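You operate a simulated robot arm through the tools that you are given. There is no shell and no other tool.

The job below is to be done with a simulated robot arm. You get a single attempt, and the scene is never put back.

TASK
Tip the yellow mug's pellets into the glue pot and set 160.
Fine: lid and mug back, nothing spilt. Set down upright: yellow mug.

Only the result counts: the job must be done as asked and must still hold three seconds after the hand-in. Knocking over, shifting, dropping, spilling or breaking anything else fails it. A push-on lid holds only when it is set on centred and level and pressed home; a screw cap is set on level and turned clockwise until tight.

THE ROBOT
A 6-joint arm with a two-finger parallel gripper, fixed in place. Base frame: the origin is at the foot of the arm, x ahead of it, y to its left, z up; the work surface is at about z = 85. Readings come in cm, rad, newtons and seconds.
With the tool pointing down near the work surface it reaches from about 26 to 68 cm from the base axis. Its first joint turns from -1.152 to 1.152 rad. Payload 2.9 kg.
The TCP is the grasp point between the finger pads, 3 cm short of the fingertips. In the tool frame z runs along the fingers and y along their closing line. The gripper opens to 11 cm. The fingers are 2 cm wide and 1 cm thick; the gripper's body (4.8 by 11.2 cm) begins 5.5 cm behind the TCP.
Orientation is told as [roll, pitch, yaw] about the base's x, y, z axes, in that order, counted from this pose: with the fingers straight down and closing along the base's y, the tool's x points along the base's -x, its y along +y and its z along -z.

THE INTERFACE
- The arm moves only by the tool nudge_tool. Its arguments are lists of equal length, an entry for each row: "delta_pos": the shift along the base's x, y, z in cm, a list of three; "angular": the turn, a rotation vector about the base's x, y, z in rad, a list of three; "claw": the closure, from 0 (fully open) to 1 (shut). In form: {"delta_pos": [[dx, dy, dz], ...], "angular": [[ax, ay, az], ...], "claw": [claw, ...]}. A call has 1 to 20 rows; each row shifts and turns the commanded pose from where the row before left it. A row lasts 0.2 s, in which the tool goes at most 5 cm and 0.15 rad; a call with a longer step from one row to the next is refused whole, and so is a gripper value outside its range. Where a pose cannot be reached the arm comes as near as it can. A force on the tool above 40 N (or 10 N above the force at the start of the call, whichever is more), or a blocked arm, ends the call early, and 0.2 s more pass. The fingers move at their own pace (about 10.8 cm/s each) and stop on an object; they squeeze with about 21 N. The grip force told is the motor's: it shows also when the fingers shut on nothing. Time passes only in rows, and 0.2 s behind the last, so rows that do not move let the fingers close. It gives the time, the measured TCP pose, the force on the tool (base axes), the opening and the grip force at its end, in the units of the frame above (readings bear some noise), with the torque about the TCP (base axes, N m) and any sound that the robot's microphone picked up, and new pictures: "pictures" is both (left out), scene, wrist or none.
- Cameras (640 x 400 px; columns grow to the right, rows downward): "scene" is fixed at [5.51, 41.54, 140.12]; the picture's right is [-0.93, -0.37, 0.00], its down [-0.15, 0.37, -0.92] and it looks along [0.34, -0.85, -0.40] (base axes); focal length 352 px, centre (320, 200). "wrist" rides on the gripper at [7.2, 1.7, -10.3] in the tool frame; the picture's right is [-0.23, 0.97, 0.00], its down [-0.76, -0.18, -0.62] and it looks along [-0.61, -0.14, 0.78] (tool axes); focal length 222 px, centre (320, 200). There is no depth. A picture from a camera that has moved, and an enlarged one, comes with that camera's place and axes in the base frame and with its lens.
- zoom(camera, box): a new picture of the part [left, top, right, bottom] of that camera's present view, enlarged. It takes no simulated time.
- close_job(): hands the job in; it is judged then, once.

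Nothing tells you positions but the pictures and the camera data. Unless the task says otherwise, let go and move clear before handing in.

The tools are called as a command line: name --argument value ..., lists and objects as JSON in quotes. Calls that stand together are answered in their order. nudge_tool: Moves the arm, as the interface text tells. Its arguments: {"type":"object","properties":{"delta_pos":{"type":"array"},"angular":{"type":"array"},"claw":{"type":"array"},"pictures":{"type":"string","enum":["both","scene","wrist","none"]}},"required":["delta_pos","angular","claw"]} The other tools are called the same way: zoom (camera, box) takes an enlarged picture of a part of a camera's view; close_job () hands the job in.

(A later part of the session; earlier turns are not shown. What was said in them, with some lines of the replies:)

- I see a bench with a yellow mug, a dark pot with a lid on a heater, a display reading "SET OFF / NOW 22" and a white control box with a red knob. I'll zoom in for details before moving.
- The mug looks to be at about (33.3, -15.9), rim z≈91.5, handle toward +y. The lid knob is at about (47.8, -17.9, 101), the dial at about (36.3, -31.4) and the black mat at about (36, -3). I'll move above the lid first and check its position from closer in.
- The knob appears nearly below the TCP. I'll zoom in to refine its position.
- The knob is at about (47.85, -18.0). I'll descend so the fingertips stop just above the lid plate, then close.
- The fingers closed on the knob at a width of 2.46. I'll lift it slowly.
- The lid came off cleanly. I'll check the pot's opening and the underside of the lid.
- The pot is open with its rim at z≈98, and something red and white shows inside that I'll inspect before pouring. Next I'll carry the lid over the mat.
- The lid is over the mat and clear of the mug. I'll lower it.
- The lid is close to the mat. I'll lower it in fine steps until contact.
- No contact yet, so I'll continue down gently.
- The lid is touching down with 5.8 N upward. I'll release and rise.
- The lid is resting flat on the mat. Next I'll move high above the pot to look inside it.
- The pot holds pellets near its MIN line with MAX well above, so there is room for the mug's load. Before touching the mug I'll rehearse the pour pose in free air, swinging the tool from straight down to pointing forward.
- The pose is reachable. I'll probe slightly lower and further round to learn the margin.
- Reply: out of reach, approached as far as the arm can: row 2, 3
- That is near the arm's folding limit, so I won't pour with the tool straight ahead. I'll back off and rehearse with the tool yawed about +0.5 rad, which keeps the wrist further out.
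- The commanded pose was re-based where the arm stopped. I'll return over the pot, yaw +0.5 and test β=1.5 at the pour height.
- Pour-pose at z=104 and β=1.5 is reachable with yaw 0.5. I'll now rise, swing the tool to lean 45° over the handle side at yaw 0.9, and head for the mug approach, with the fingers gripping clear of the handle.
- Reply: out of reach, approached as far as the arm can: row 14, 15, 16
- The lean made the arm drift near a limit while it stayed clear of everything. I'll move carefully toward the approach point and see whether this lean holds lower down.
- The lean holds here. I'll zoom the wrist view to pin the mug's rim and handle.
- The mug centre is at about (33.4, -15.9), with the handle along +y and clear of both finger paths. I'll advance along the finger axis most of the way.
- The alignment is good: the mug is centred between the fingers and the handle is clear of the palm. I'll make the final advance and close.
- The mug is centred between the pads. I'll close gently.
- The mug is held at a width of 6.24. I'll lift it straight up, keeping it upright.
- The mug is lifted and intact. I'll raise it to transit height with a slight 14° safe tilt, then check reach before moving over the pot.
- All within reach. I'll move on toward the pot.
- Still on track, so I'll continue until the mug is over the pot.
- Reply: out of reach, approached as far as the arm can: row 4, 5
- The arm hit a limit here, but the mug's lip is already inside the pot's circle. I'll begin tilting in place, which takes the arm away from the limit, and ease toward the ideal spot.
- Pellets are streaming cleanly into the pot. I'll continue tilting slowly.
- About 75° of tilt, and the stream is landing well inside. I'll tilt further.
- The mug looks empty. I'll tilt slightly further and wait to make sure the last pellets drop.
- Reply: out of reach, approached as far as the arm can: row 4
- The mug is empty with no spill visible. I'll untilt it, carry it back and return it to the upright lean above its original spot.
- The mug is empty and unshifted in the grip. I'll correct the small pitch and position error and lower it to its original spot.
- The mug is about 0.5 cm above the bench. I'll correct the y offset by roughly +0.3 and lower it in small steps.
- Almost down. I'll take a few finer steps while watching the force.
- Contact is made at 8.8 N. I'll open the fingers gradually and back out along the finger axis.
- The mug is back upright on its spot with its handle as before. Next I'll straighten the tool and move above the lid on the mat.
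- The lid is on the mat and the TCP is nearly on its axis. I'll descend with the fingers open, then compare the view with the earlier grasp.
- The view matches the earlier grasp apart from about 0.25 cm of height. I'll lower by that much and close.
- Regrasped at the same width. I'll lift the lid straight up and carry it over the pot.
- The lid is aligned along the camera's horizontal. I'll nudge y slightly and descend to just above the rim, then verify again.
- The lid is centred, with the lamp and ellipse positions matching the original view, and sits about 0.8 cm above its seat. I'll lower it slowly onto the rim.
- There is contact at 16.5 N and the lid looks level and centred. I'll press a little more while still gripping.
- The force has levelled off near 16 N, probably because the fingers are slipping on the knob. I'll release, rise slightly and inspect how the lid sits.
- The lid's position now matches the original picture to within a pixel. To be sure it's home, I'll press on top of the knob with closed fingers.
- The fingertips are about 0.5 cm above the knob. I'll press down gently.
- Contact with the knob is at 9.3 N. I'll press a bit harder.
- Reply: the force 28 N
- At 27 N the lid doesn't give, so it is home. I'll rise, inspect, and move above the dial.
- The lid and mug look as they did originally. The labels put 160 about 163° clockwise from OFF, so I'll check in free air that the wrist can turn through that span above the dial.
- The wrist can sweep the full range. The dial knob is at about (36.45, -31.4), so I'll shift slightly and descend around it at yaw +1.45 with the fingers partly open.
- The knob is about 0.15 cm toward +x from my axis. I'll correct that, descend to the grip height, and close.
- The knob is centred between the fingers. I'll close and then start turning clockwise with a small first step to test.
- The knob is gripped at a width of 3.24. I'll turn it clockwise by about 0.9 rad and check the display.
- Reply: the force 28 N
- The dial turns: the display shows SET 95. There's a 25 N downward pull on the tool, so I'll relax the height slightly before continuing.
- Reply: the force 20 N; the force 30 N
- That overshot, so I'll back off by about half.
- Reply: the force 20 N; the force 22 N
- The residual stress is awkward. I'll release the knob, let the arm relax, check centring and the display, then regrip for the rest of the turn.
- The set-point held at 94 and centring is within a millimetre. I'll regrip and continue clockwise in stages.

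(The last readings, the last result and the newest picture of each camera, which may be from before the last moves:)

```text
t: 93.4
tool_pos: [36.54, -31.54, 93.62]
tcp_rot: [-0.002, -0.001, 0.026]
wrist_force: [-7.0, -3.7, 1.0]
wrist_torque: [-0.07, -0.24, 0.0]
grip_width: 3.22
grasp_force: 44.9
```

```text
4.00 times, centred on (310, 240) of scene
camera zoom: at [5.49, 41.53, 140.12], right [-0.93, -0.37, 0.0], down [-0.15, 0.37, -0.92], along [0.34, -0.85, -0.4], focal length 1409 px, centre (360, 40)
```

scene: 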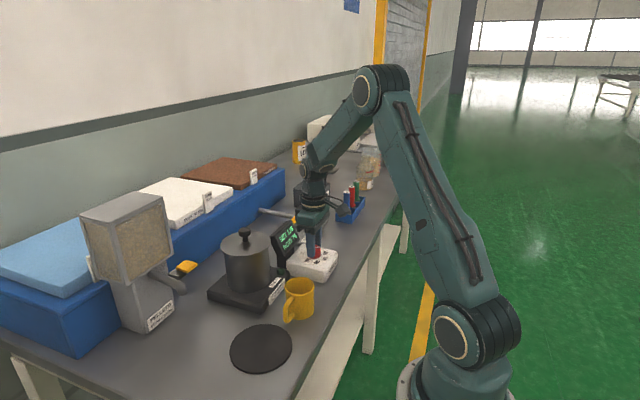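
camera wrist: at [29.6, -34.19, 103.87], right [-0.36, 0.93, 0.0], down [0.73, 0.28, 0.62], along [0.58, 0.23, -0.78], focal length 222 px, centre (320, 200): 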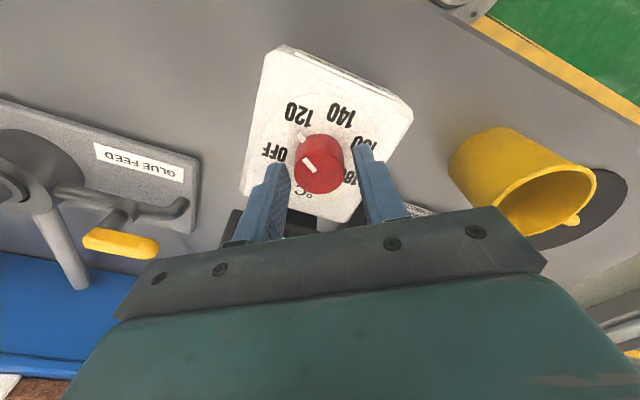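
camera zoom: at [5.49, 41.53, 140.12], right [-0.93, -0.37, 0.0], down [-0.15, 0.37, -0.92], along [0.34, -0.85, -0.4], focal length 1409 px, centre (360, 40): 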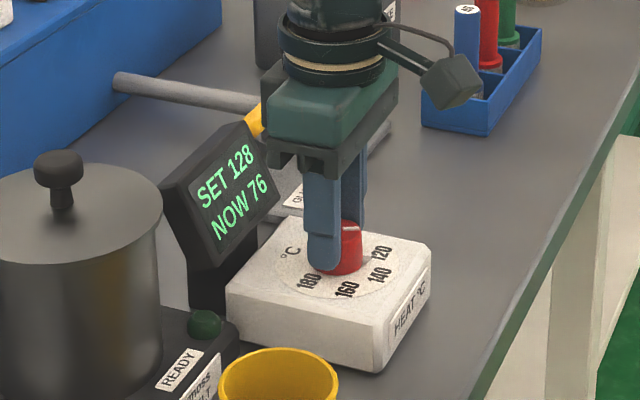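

SET reads 128 and forces are modest. I'll continue clockwise.

nudge_tool --delta_pos '[[0, 0, 0], [0, 0, 0], [0, 0, 0], [0, 0, 0], [0, 0, 0]]' --angular '[[0, 0, -0.15], [0, 0, -0.15], [0, 0, -0.15], [0, 0, -0.15], [0, 0, 0]]' --claw '[0.75, 0.75, 0.75, 0.75, 0.75]' --pictures "scene"

zoom --camera "scene" --box '[260, 190, 360, 290]'

```text
t: 94.6
tool_pos: [36.59, -31.47, 93.58]
tcp_rot: [-0.001, -0.003, -0.571]
wrist_force: [-3.1, -11.1, -0.2]
wrist_torque: [-0.03, 0.58, 0.0]
grip_width: 3.26
grasp_force: 45.3
```

scene: 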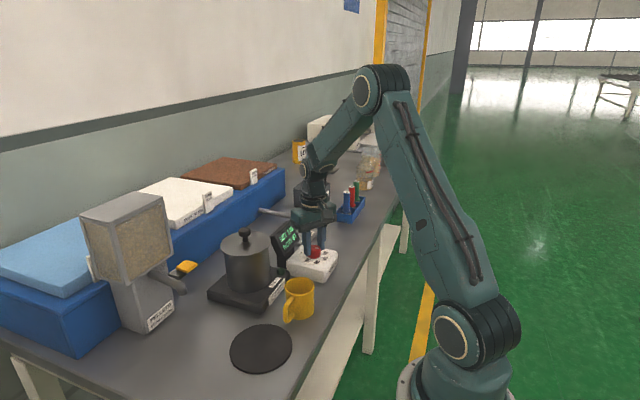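

```text
4.00 times, centred on (310, 240) of scene
camera zoom: at [5.51, 41.51, 140.13], right [-0.93, -0.37, 0.0], down [-0.15, 0.37, -0.92], along [0.34, -0.85, -0.4], focal length 1409 px, centre (360, 40)
```

zoom: 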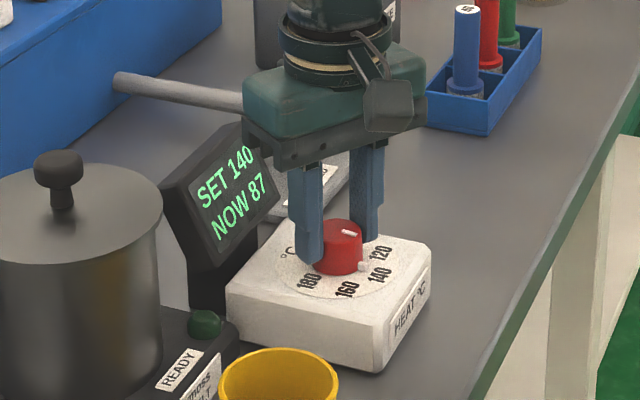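

SET reads 140. I'll turn about 0.75 rad more, then fine-tune.

nudge_tool --delta_pos '[[0, -0.04, 0], [0, -0.03, 0], [0, 0, 0], [0, 0, 0], [0, 0, 0], [0, 0, 0]]' --angular '[[0, 0, -0.15], [0, 0, -0.15], [0, 0, -0.15], [0, 0, -0.15], [0, 0, -0.15], [0, 0, 0]]' --claw '[0.75, 0.75, 0.75, 0.75, 0.75, 0.75]' --pictures "scene"

zoom --camera "scene" --box '[260, 190, 360, 290]'

```text
t: 96.0
tool_pos: [36.47, -31.45, 93.63]
tcp_rot: [0.0, -0.002, -1.32]
wrist_force: [7.5, -7.4, -6.3]
wrist_torque: [0.62, 0.0, -0.06]
grip_width: 3.23
grasp_force: 45.3
```

scene: 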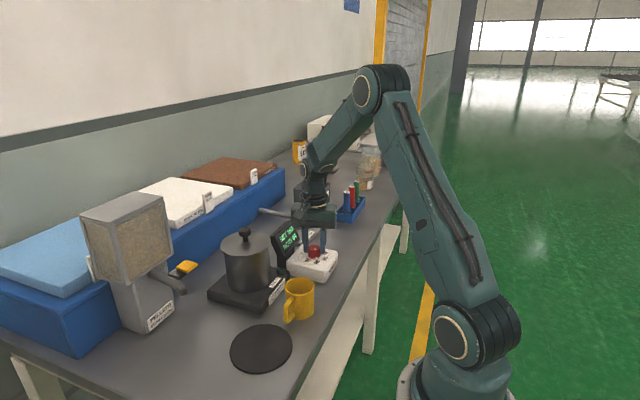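

```text
4.00 times, centred on (310, 240) of scene
camera zoom: at [5.54, 41.52, 140.13], right [-0.93, -0.37, 0.0], down [-0.15, 0.37, -0.92], along [0.34, -0.85, -0.4], focal length 1409 px, centre (360, 40)
```

zoom: 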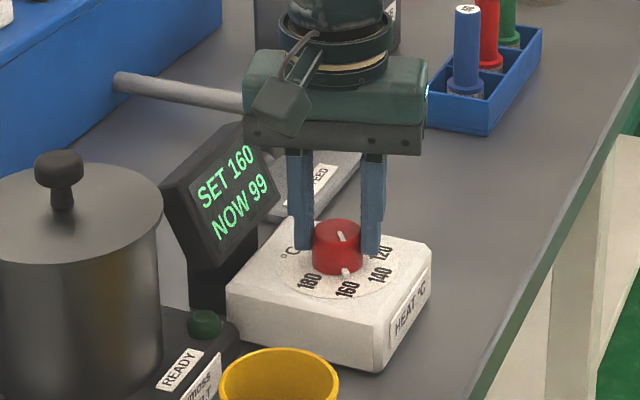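

The display appears to read SET 160. I'll verify it up close before releasing.

zoom --camera "scene" --box '[300, 222, 332, 254]'

zoom --camera "scene" --box '[296, 218, 346, 268]'

zoom --camera "scene" --box '[294, 220, 334, 260]'

zoom --camera "scene" --box '[300, 220, 330, 240]'

```text
12.50 times, centred on (316, 238) of scene
camera zoom: at [5.54, 41.52, 140.13], right [-0.93, -0.37, 0.0], down [-0.15, 0.37, -0.92], along [0.34, -0.85, -0.4], focal length 4402 px, centre (370, -275)
```

zoom: 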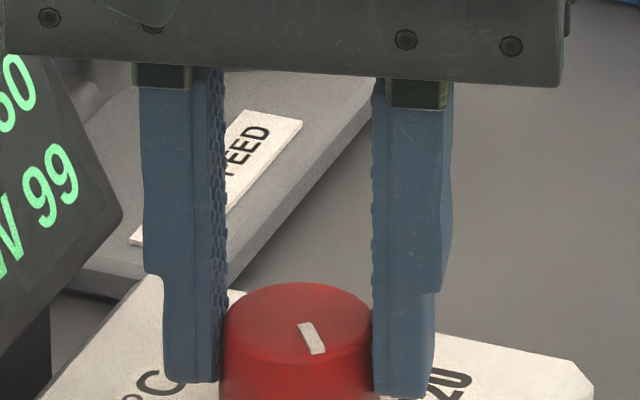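

```text
8.00 times, centred on (321, 243) of scene
camera zoom: at [5.54, 41.52, 140.13], right [-0.93, -0.37, 0.0], down [-0.15, 0.37, -0.92], along [0.34, -0.85, -0.4], focal length 2818 px, centre (312, -144)
```

zoom: 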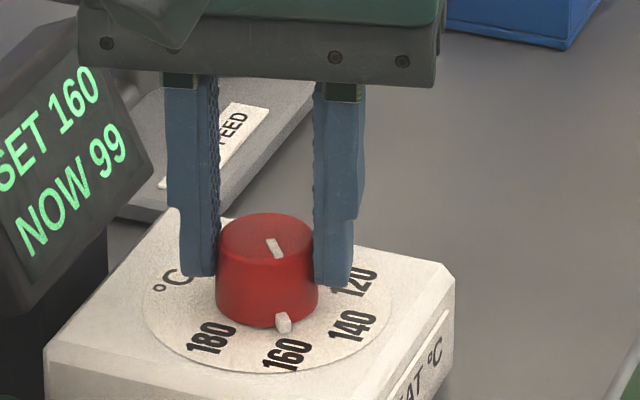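

```text
10.00 times, centred on (314, 240) of scene
camera zoom: at [5.54, 41.52, 140.13], right [-0.93, -0.37, 0.0], down [-0.15, 0.37, -0.92], along [0.34, -0.85, -0.4], focal length 3522 px, centre (380, -200)
```

zoom: 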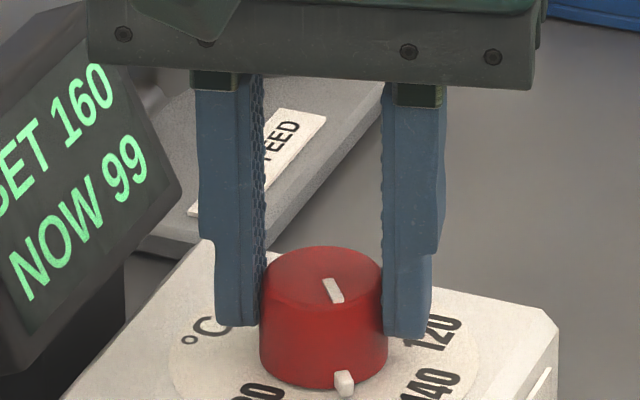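

```text
16.00 times, centred on (315, 230) of scene
camera zoom: at [5.54, 41.52, 140.13], right [-0.93, -0.37, 0.0], down [-0.15, 0.37, -0.92], along [0.34, -0.85, -0.4], focal length 5635 px, centre (400, -280)
```

zoom: 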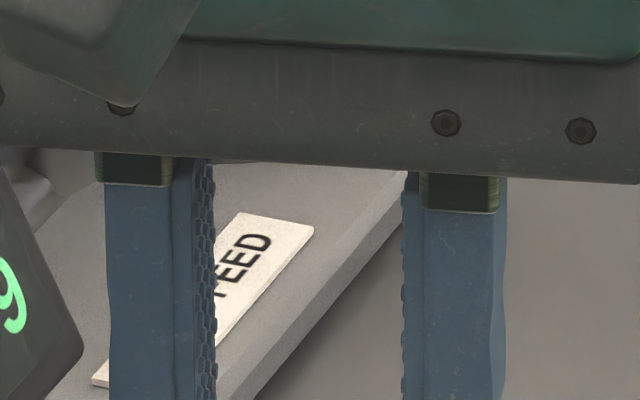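

SET 160 is confirmed and the pointer is at the 160 label. I'll release, rise straight up, and recheck.

nudge_tool --delta_pos '[[0, 0, 0], [0, 0, 0], [0, 0, 0], [0, 0, 1.5], [0, 0, 3], [0, 0, 4], [0, 0, 4], [0, 0, 4], [0, 0, 0]]' --angular '[[0, 0, 0], [0, 0, 0], [0, 0, 0], [0, 0, 0], [0, 0, 0], [0, 0, 0], [0, 0, 0], [0, 0, 0], [0, 0, 0]]' --claw '[0.55, 0.55, 0.55, 0.55, 0.55, 0.55, 0.55, 0.55, 0.55]'

zoom --camera "scene" --box '[270, 210, 350, 290]'

zoom --camera "scene" --box '[200, 200, 360, 300]'

zoom --camera "scene" --box '[200, 260, 360, 380]'

```text
t: 98.0
tool_pos: [36.65, -31.61, 110.22]
tcp_rot: [-0.002, -0.002, -1.321]
wrist_force: [0.5, -0.6, -0.7]
wrist_torque: [0.0, 0.0, 0.02]
grip_width: 4.96
grasp_force: 0.0
camera wrist: at [36.5, -24.15, 120.5], right [1.0, 0.02, 0.0], down [0.02, -0.78, 0.62], along [0.01, -0.62, -0.78], focal length 222 px, centre (320, 200)
```

scene: 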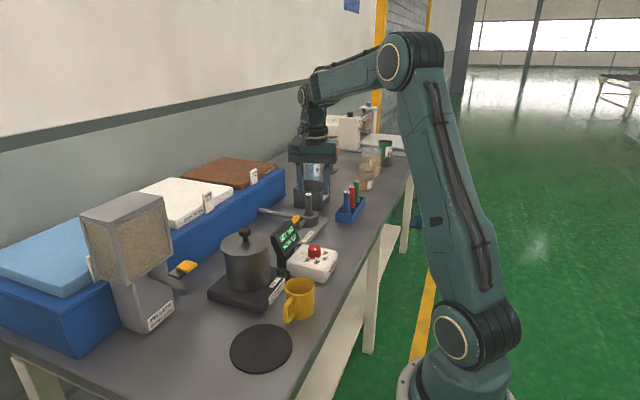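
wrist: 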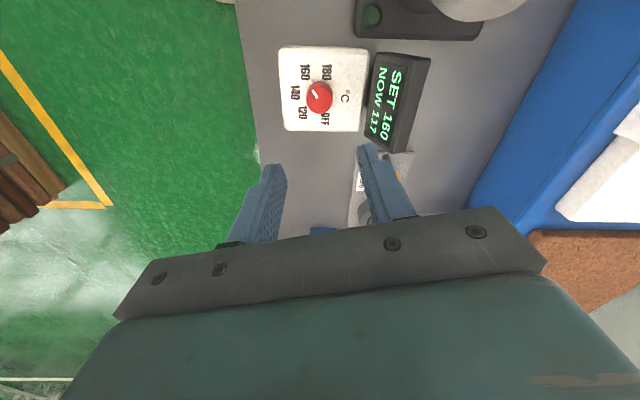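

```text
5.00 times, centred on (310, 250) of scene
camera zoom: at [5.51, 41.54, 140.12], right [-0.93, -0.37, 0.0], down [-0.15, 0.37, -0.92], along [0.34, -0.85, -0.4], focal length 1761 px, centre (370, -50)
```

zoom: 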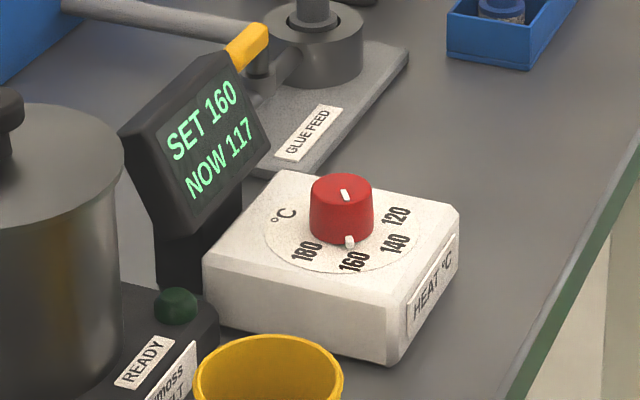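

```text
4.00 times, centred on (280, 250) of scene
camera zoom: at [5.51, 41.54, 140.12], right [-0.93, -0.37, 0.0], down [-0.15, 0.37, -0.92], along [0.34, -0.85, -0.4], focal length 1409 px, centre (480, 0)
```

zoom: 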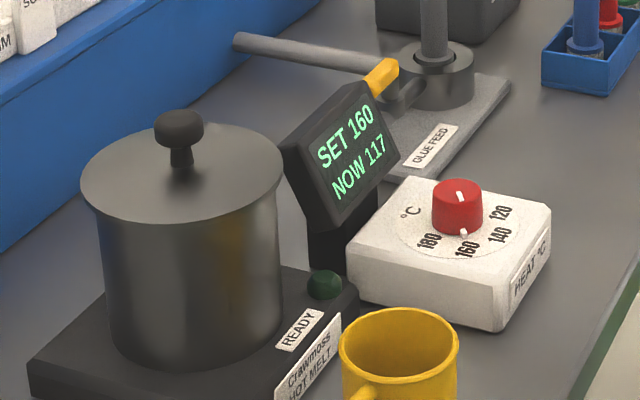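

```text
3.33 times, centred on (280, 320) of scene
camera zoom: at [5.51, 41.54, 140.12], right [-0.93, -0.37, 0.0], down [-0.15, 0.37, -0.92], along [0.34, -0.85, -0.4], focal length 1174 px, centre (453, -200)
```

zoom: 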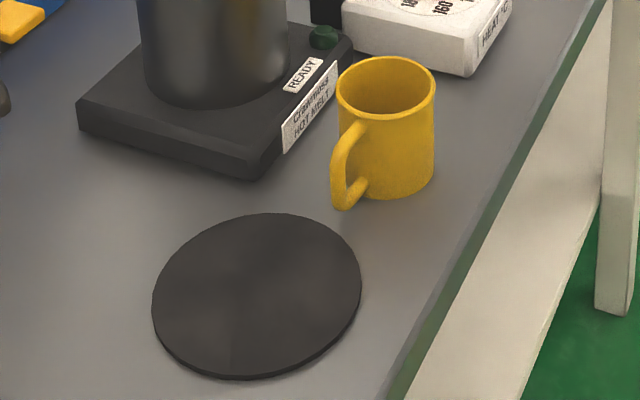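

The dial is at SET 160, the lid is home, the empty mug is upright on its original spot, and I can see no pellets spilt. The gripper is clear of everything, so I'm handing the job in.

close_job

```text
The job is handed in.
```

The job is handed in: the yellow mug's pellets are in the glue pot and the dial is set to 160. At my last check the display read SET 160 and NOW 117, still heating; I did not wait for the READY lamp.

- **Mug:** it is empty and standing upright back on its original spot, with the handle turned slightly from where it was.
- **Lid:** it is back on the pot, centred and level. I pressed it down with about 27 N and it did not move.
- **Spills:** I saw no pellets outside the pot, and nothing else on the bench looked moved.

The arm had let go and was clear of everything before the hand-in. The result of the judging has not come back to me.
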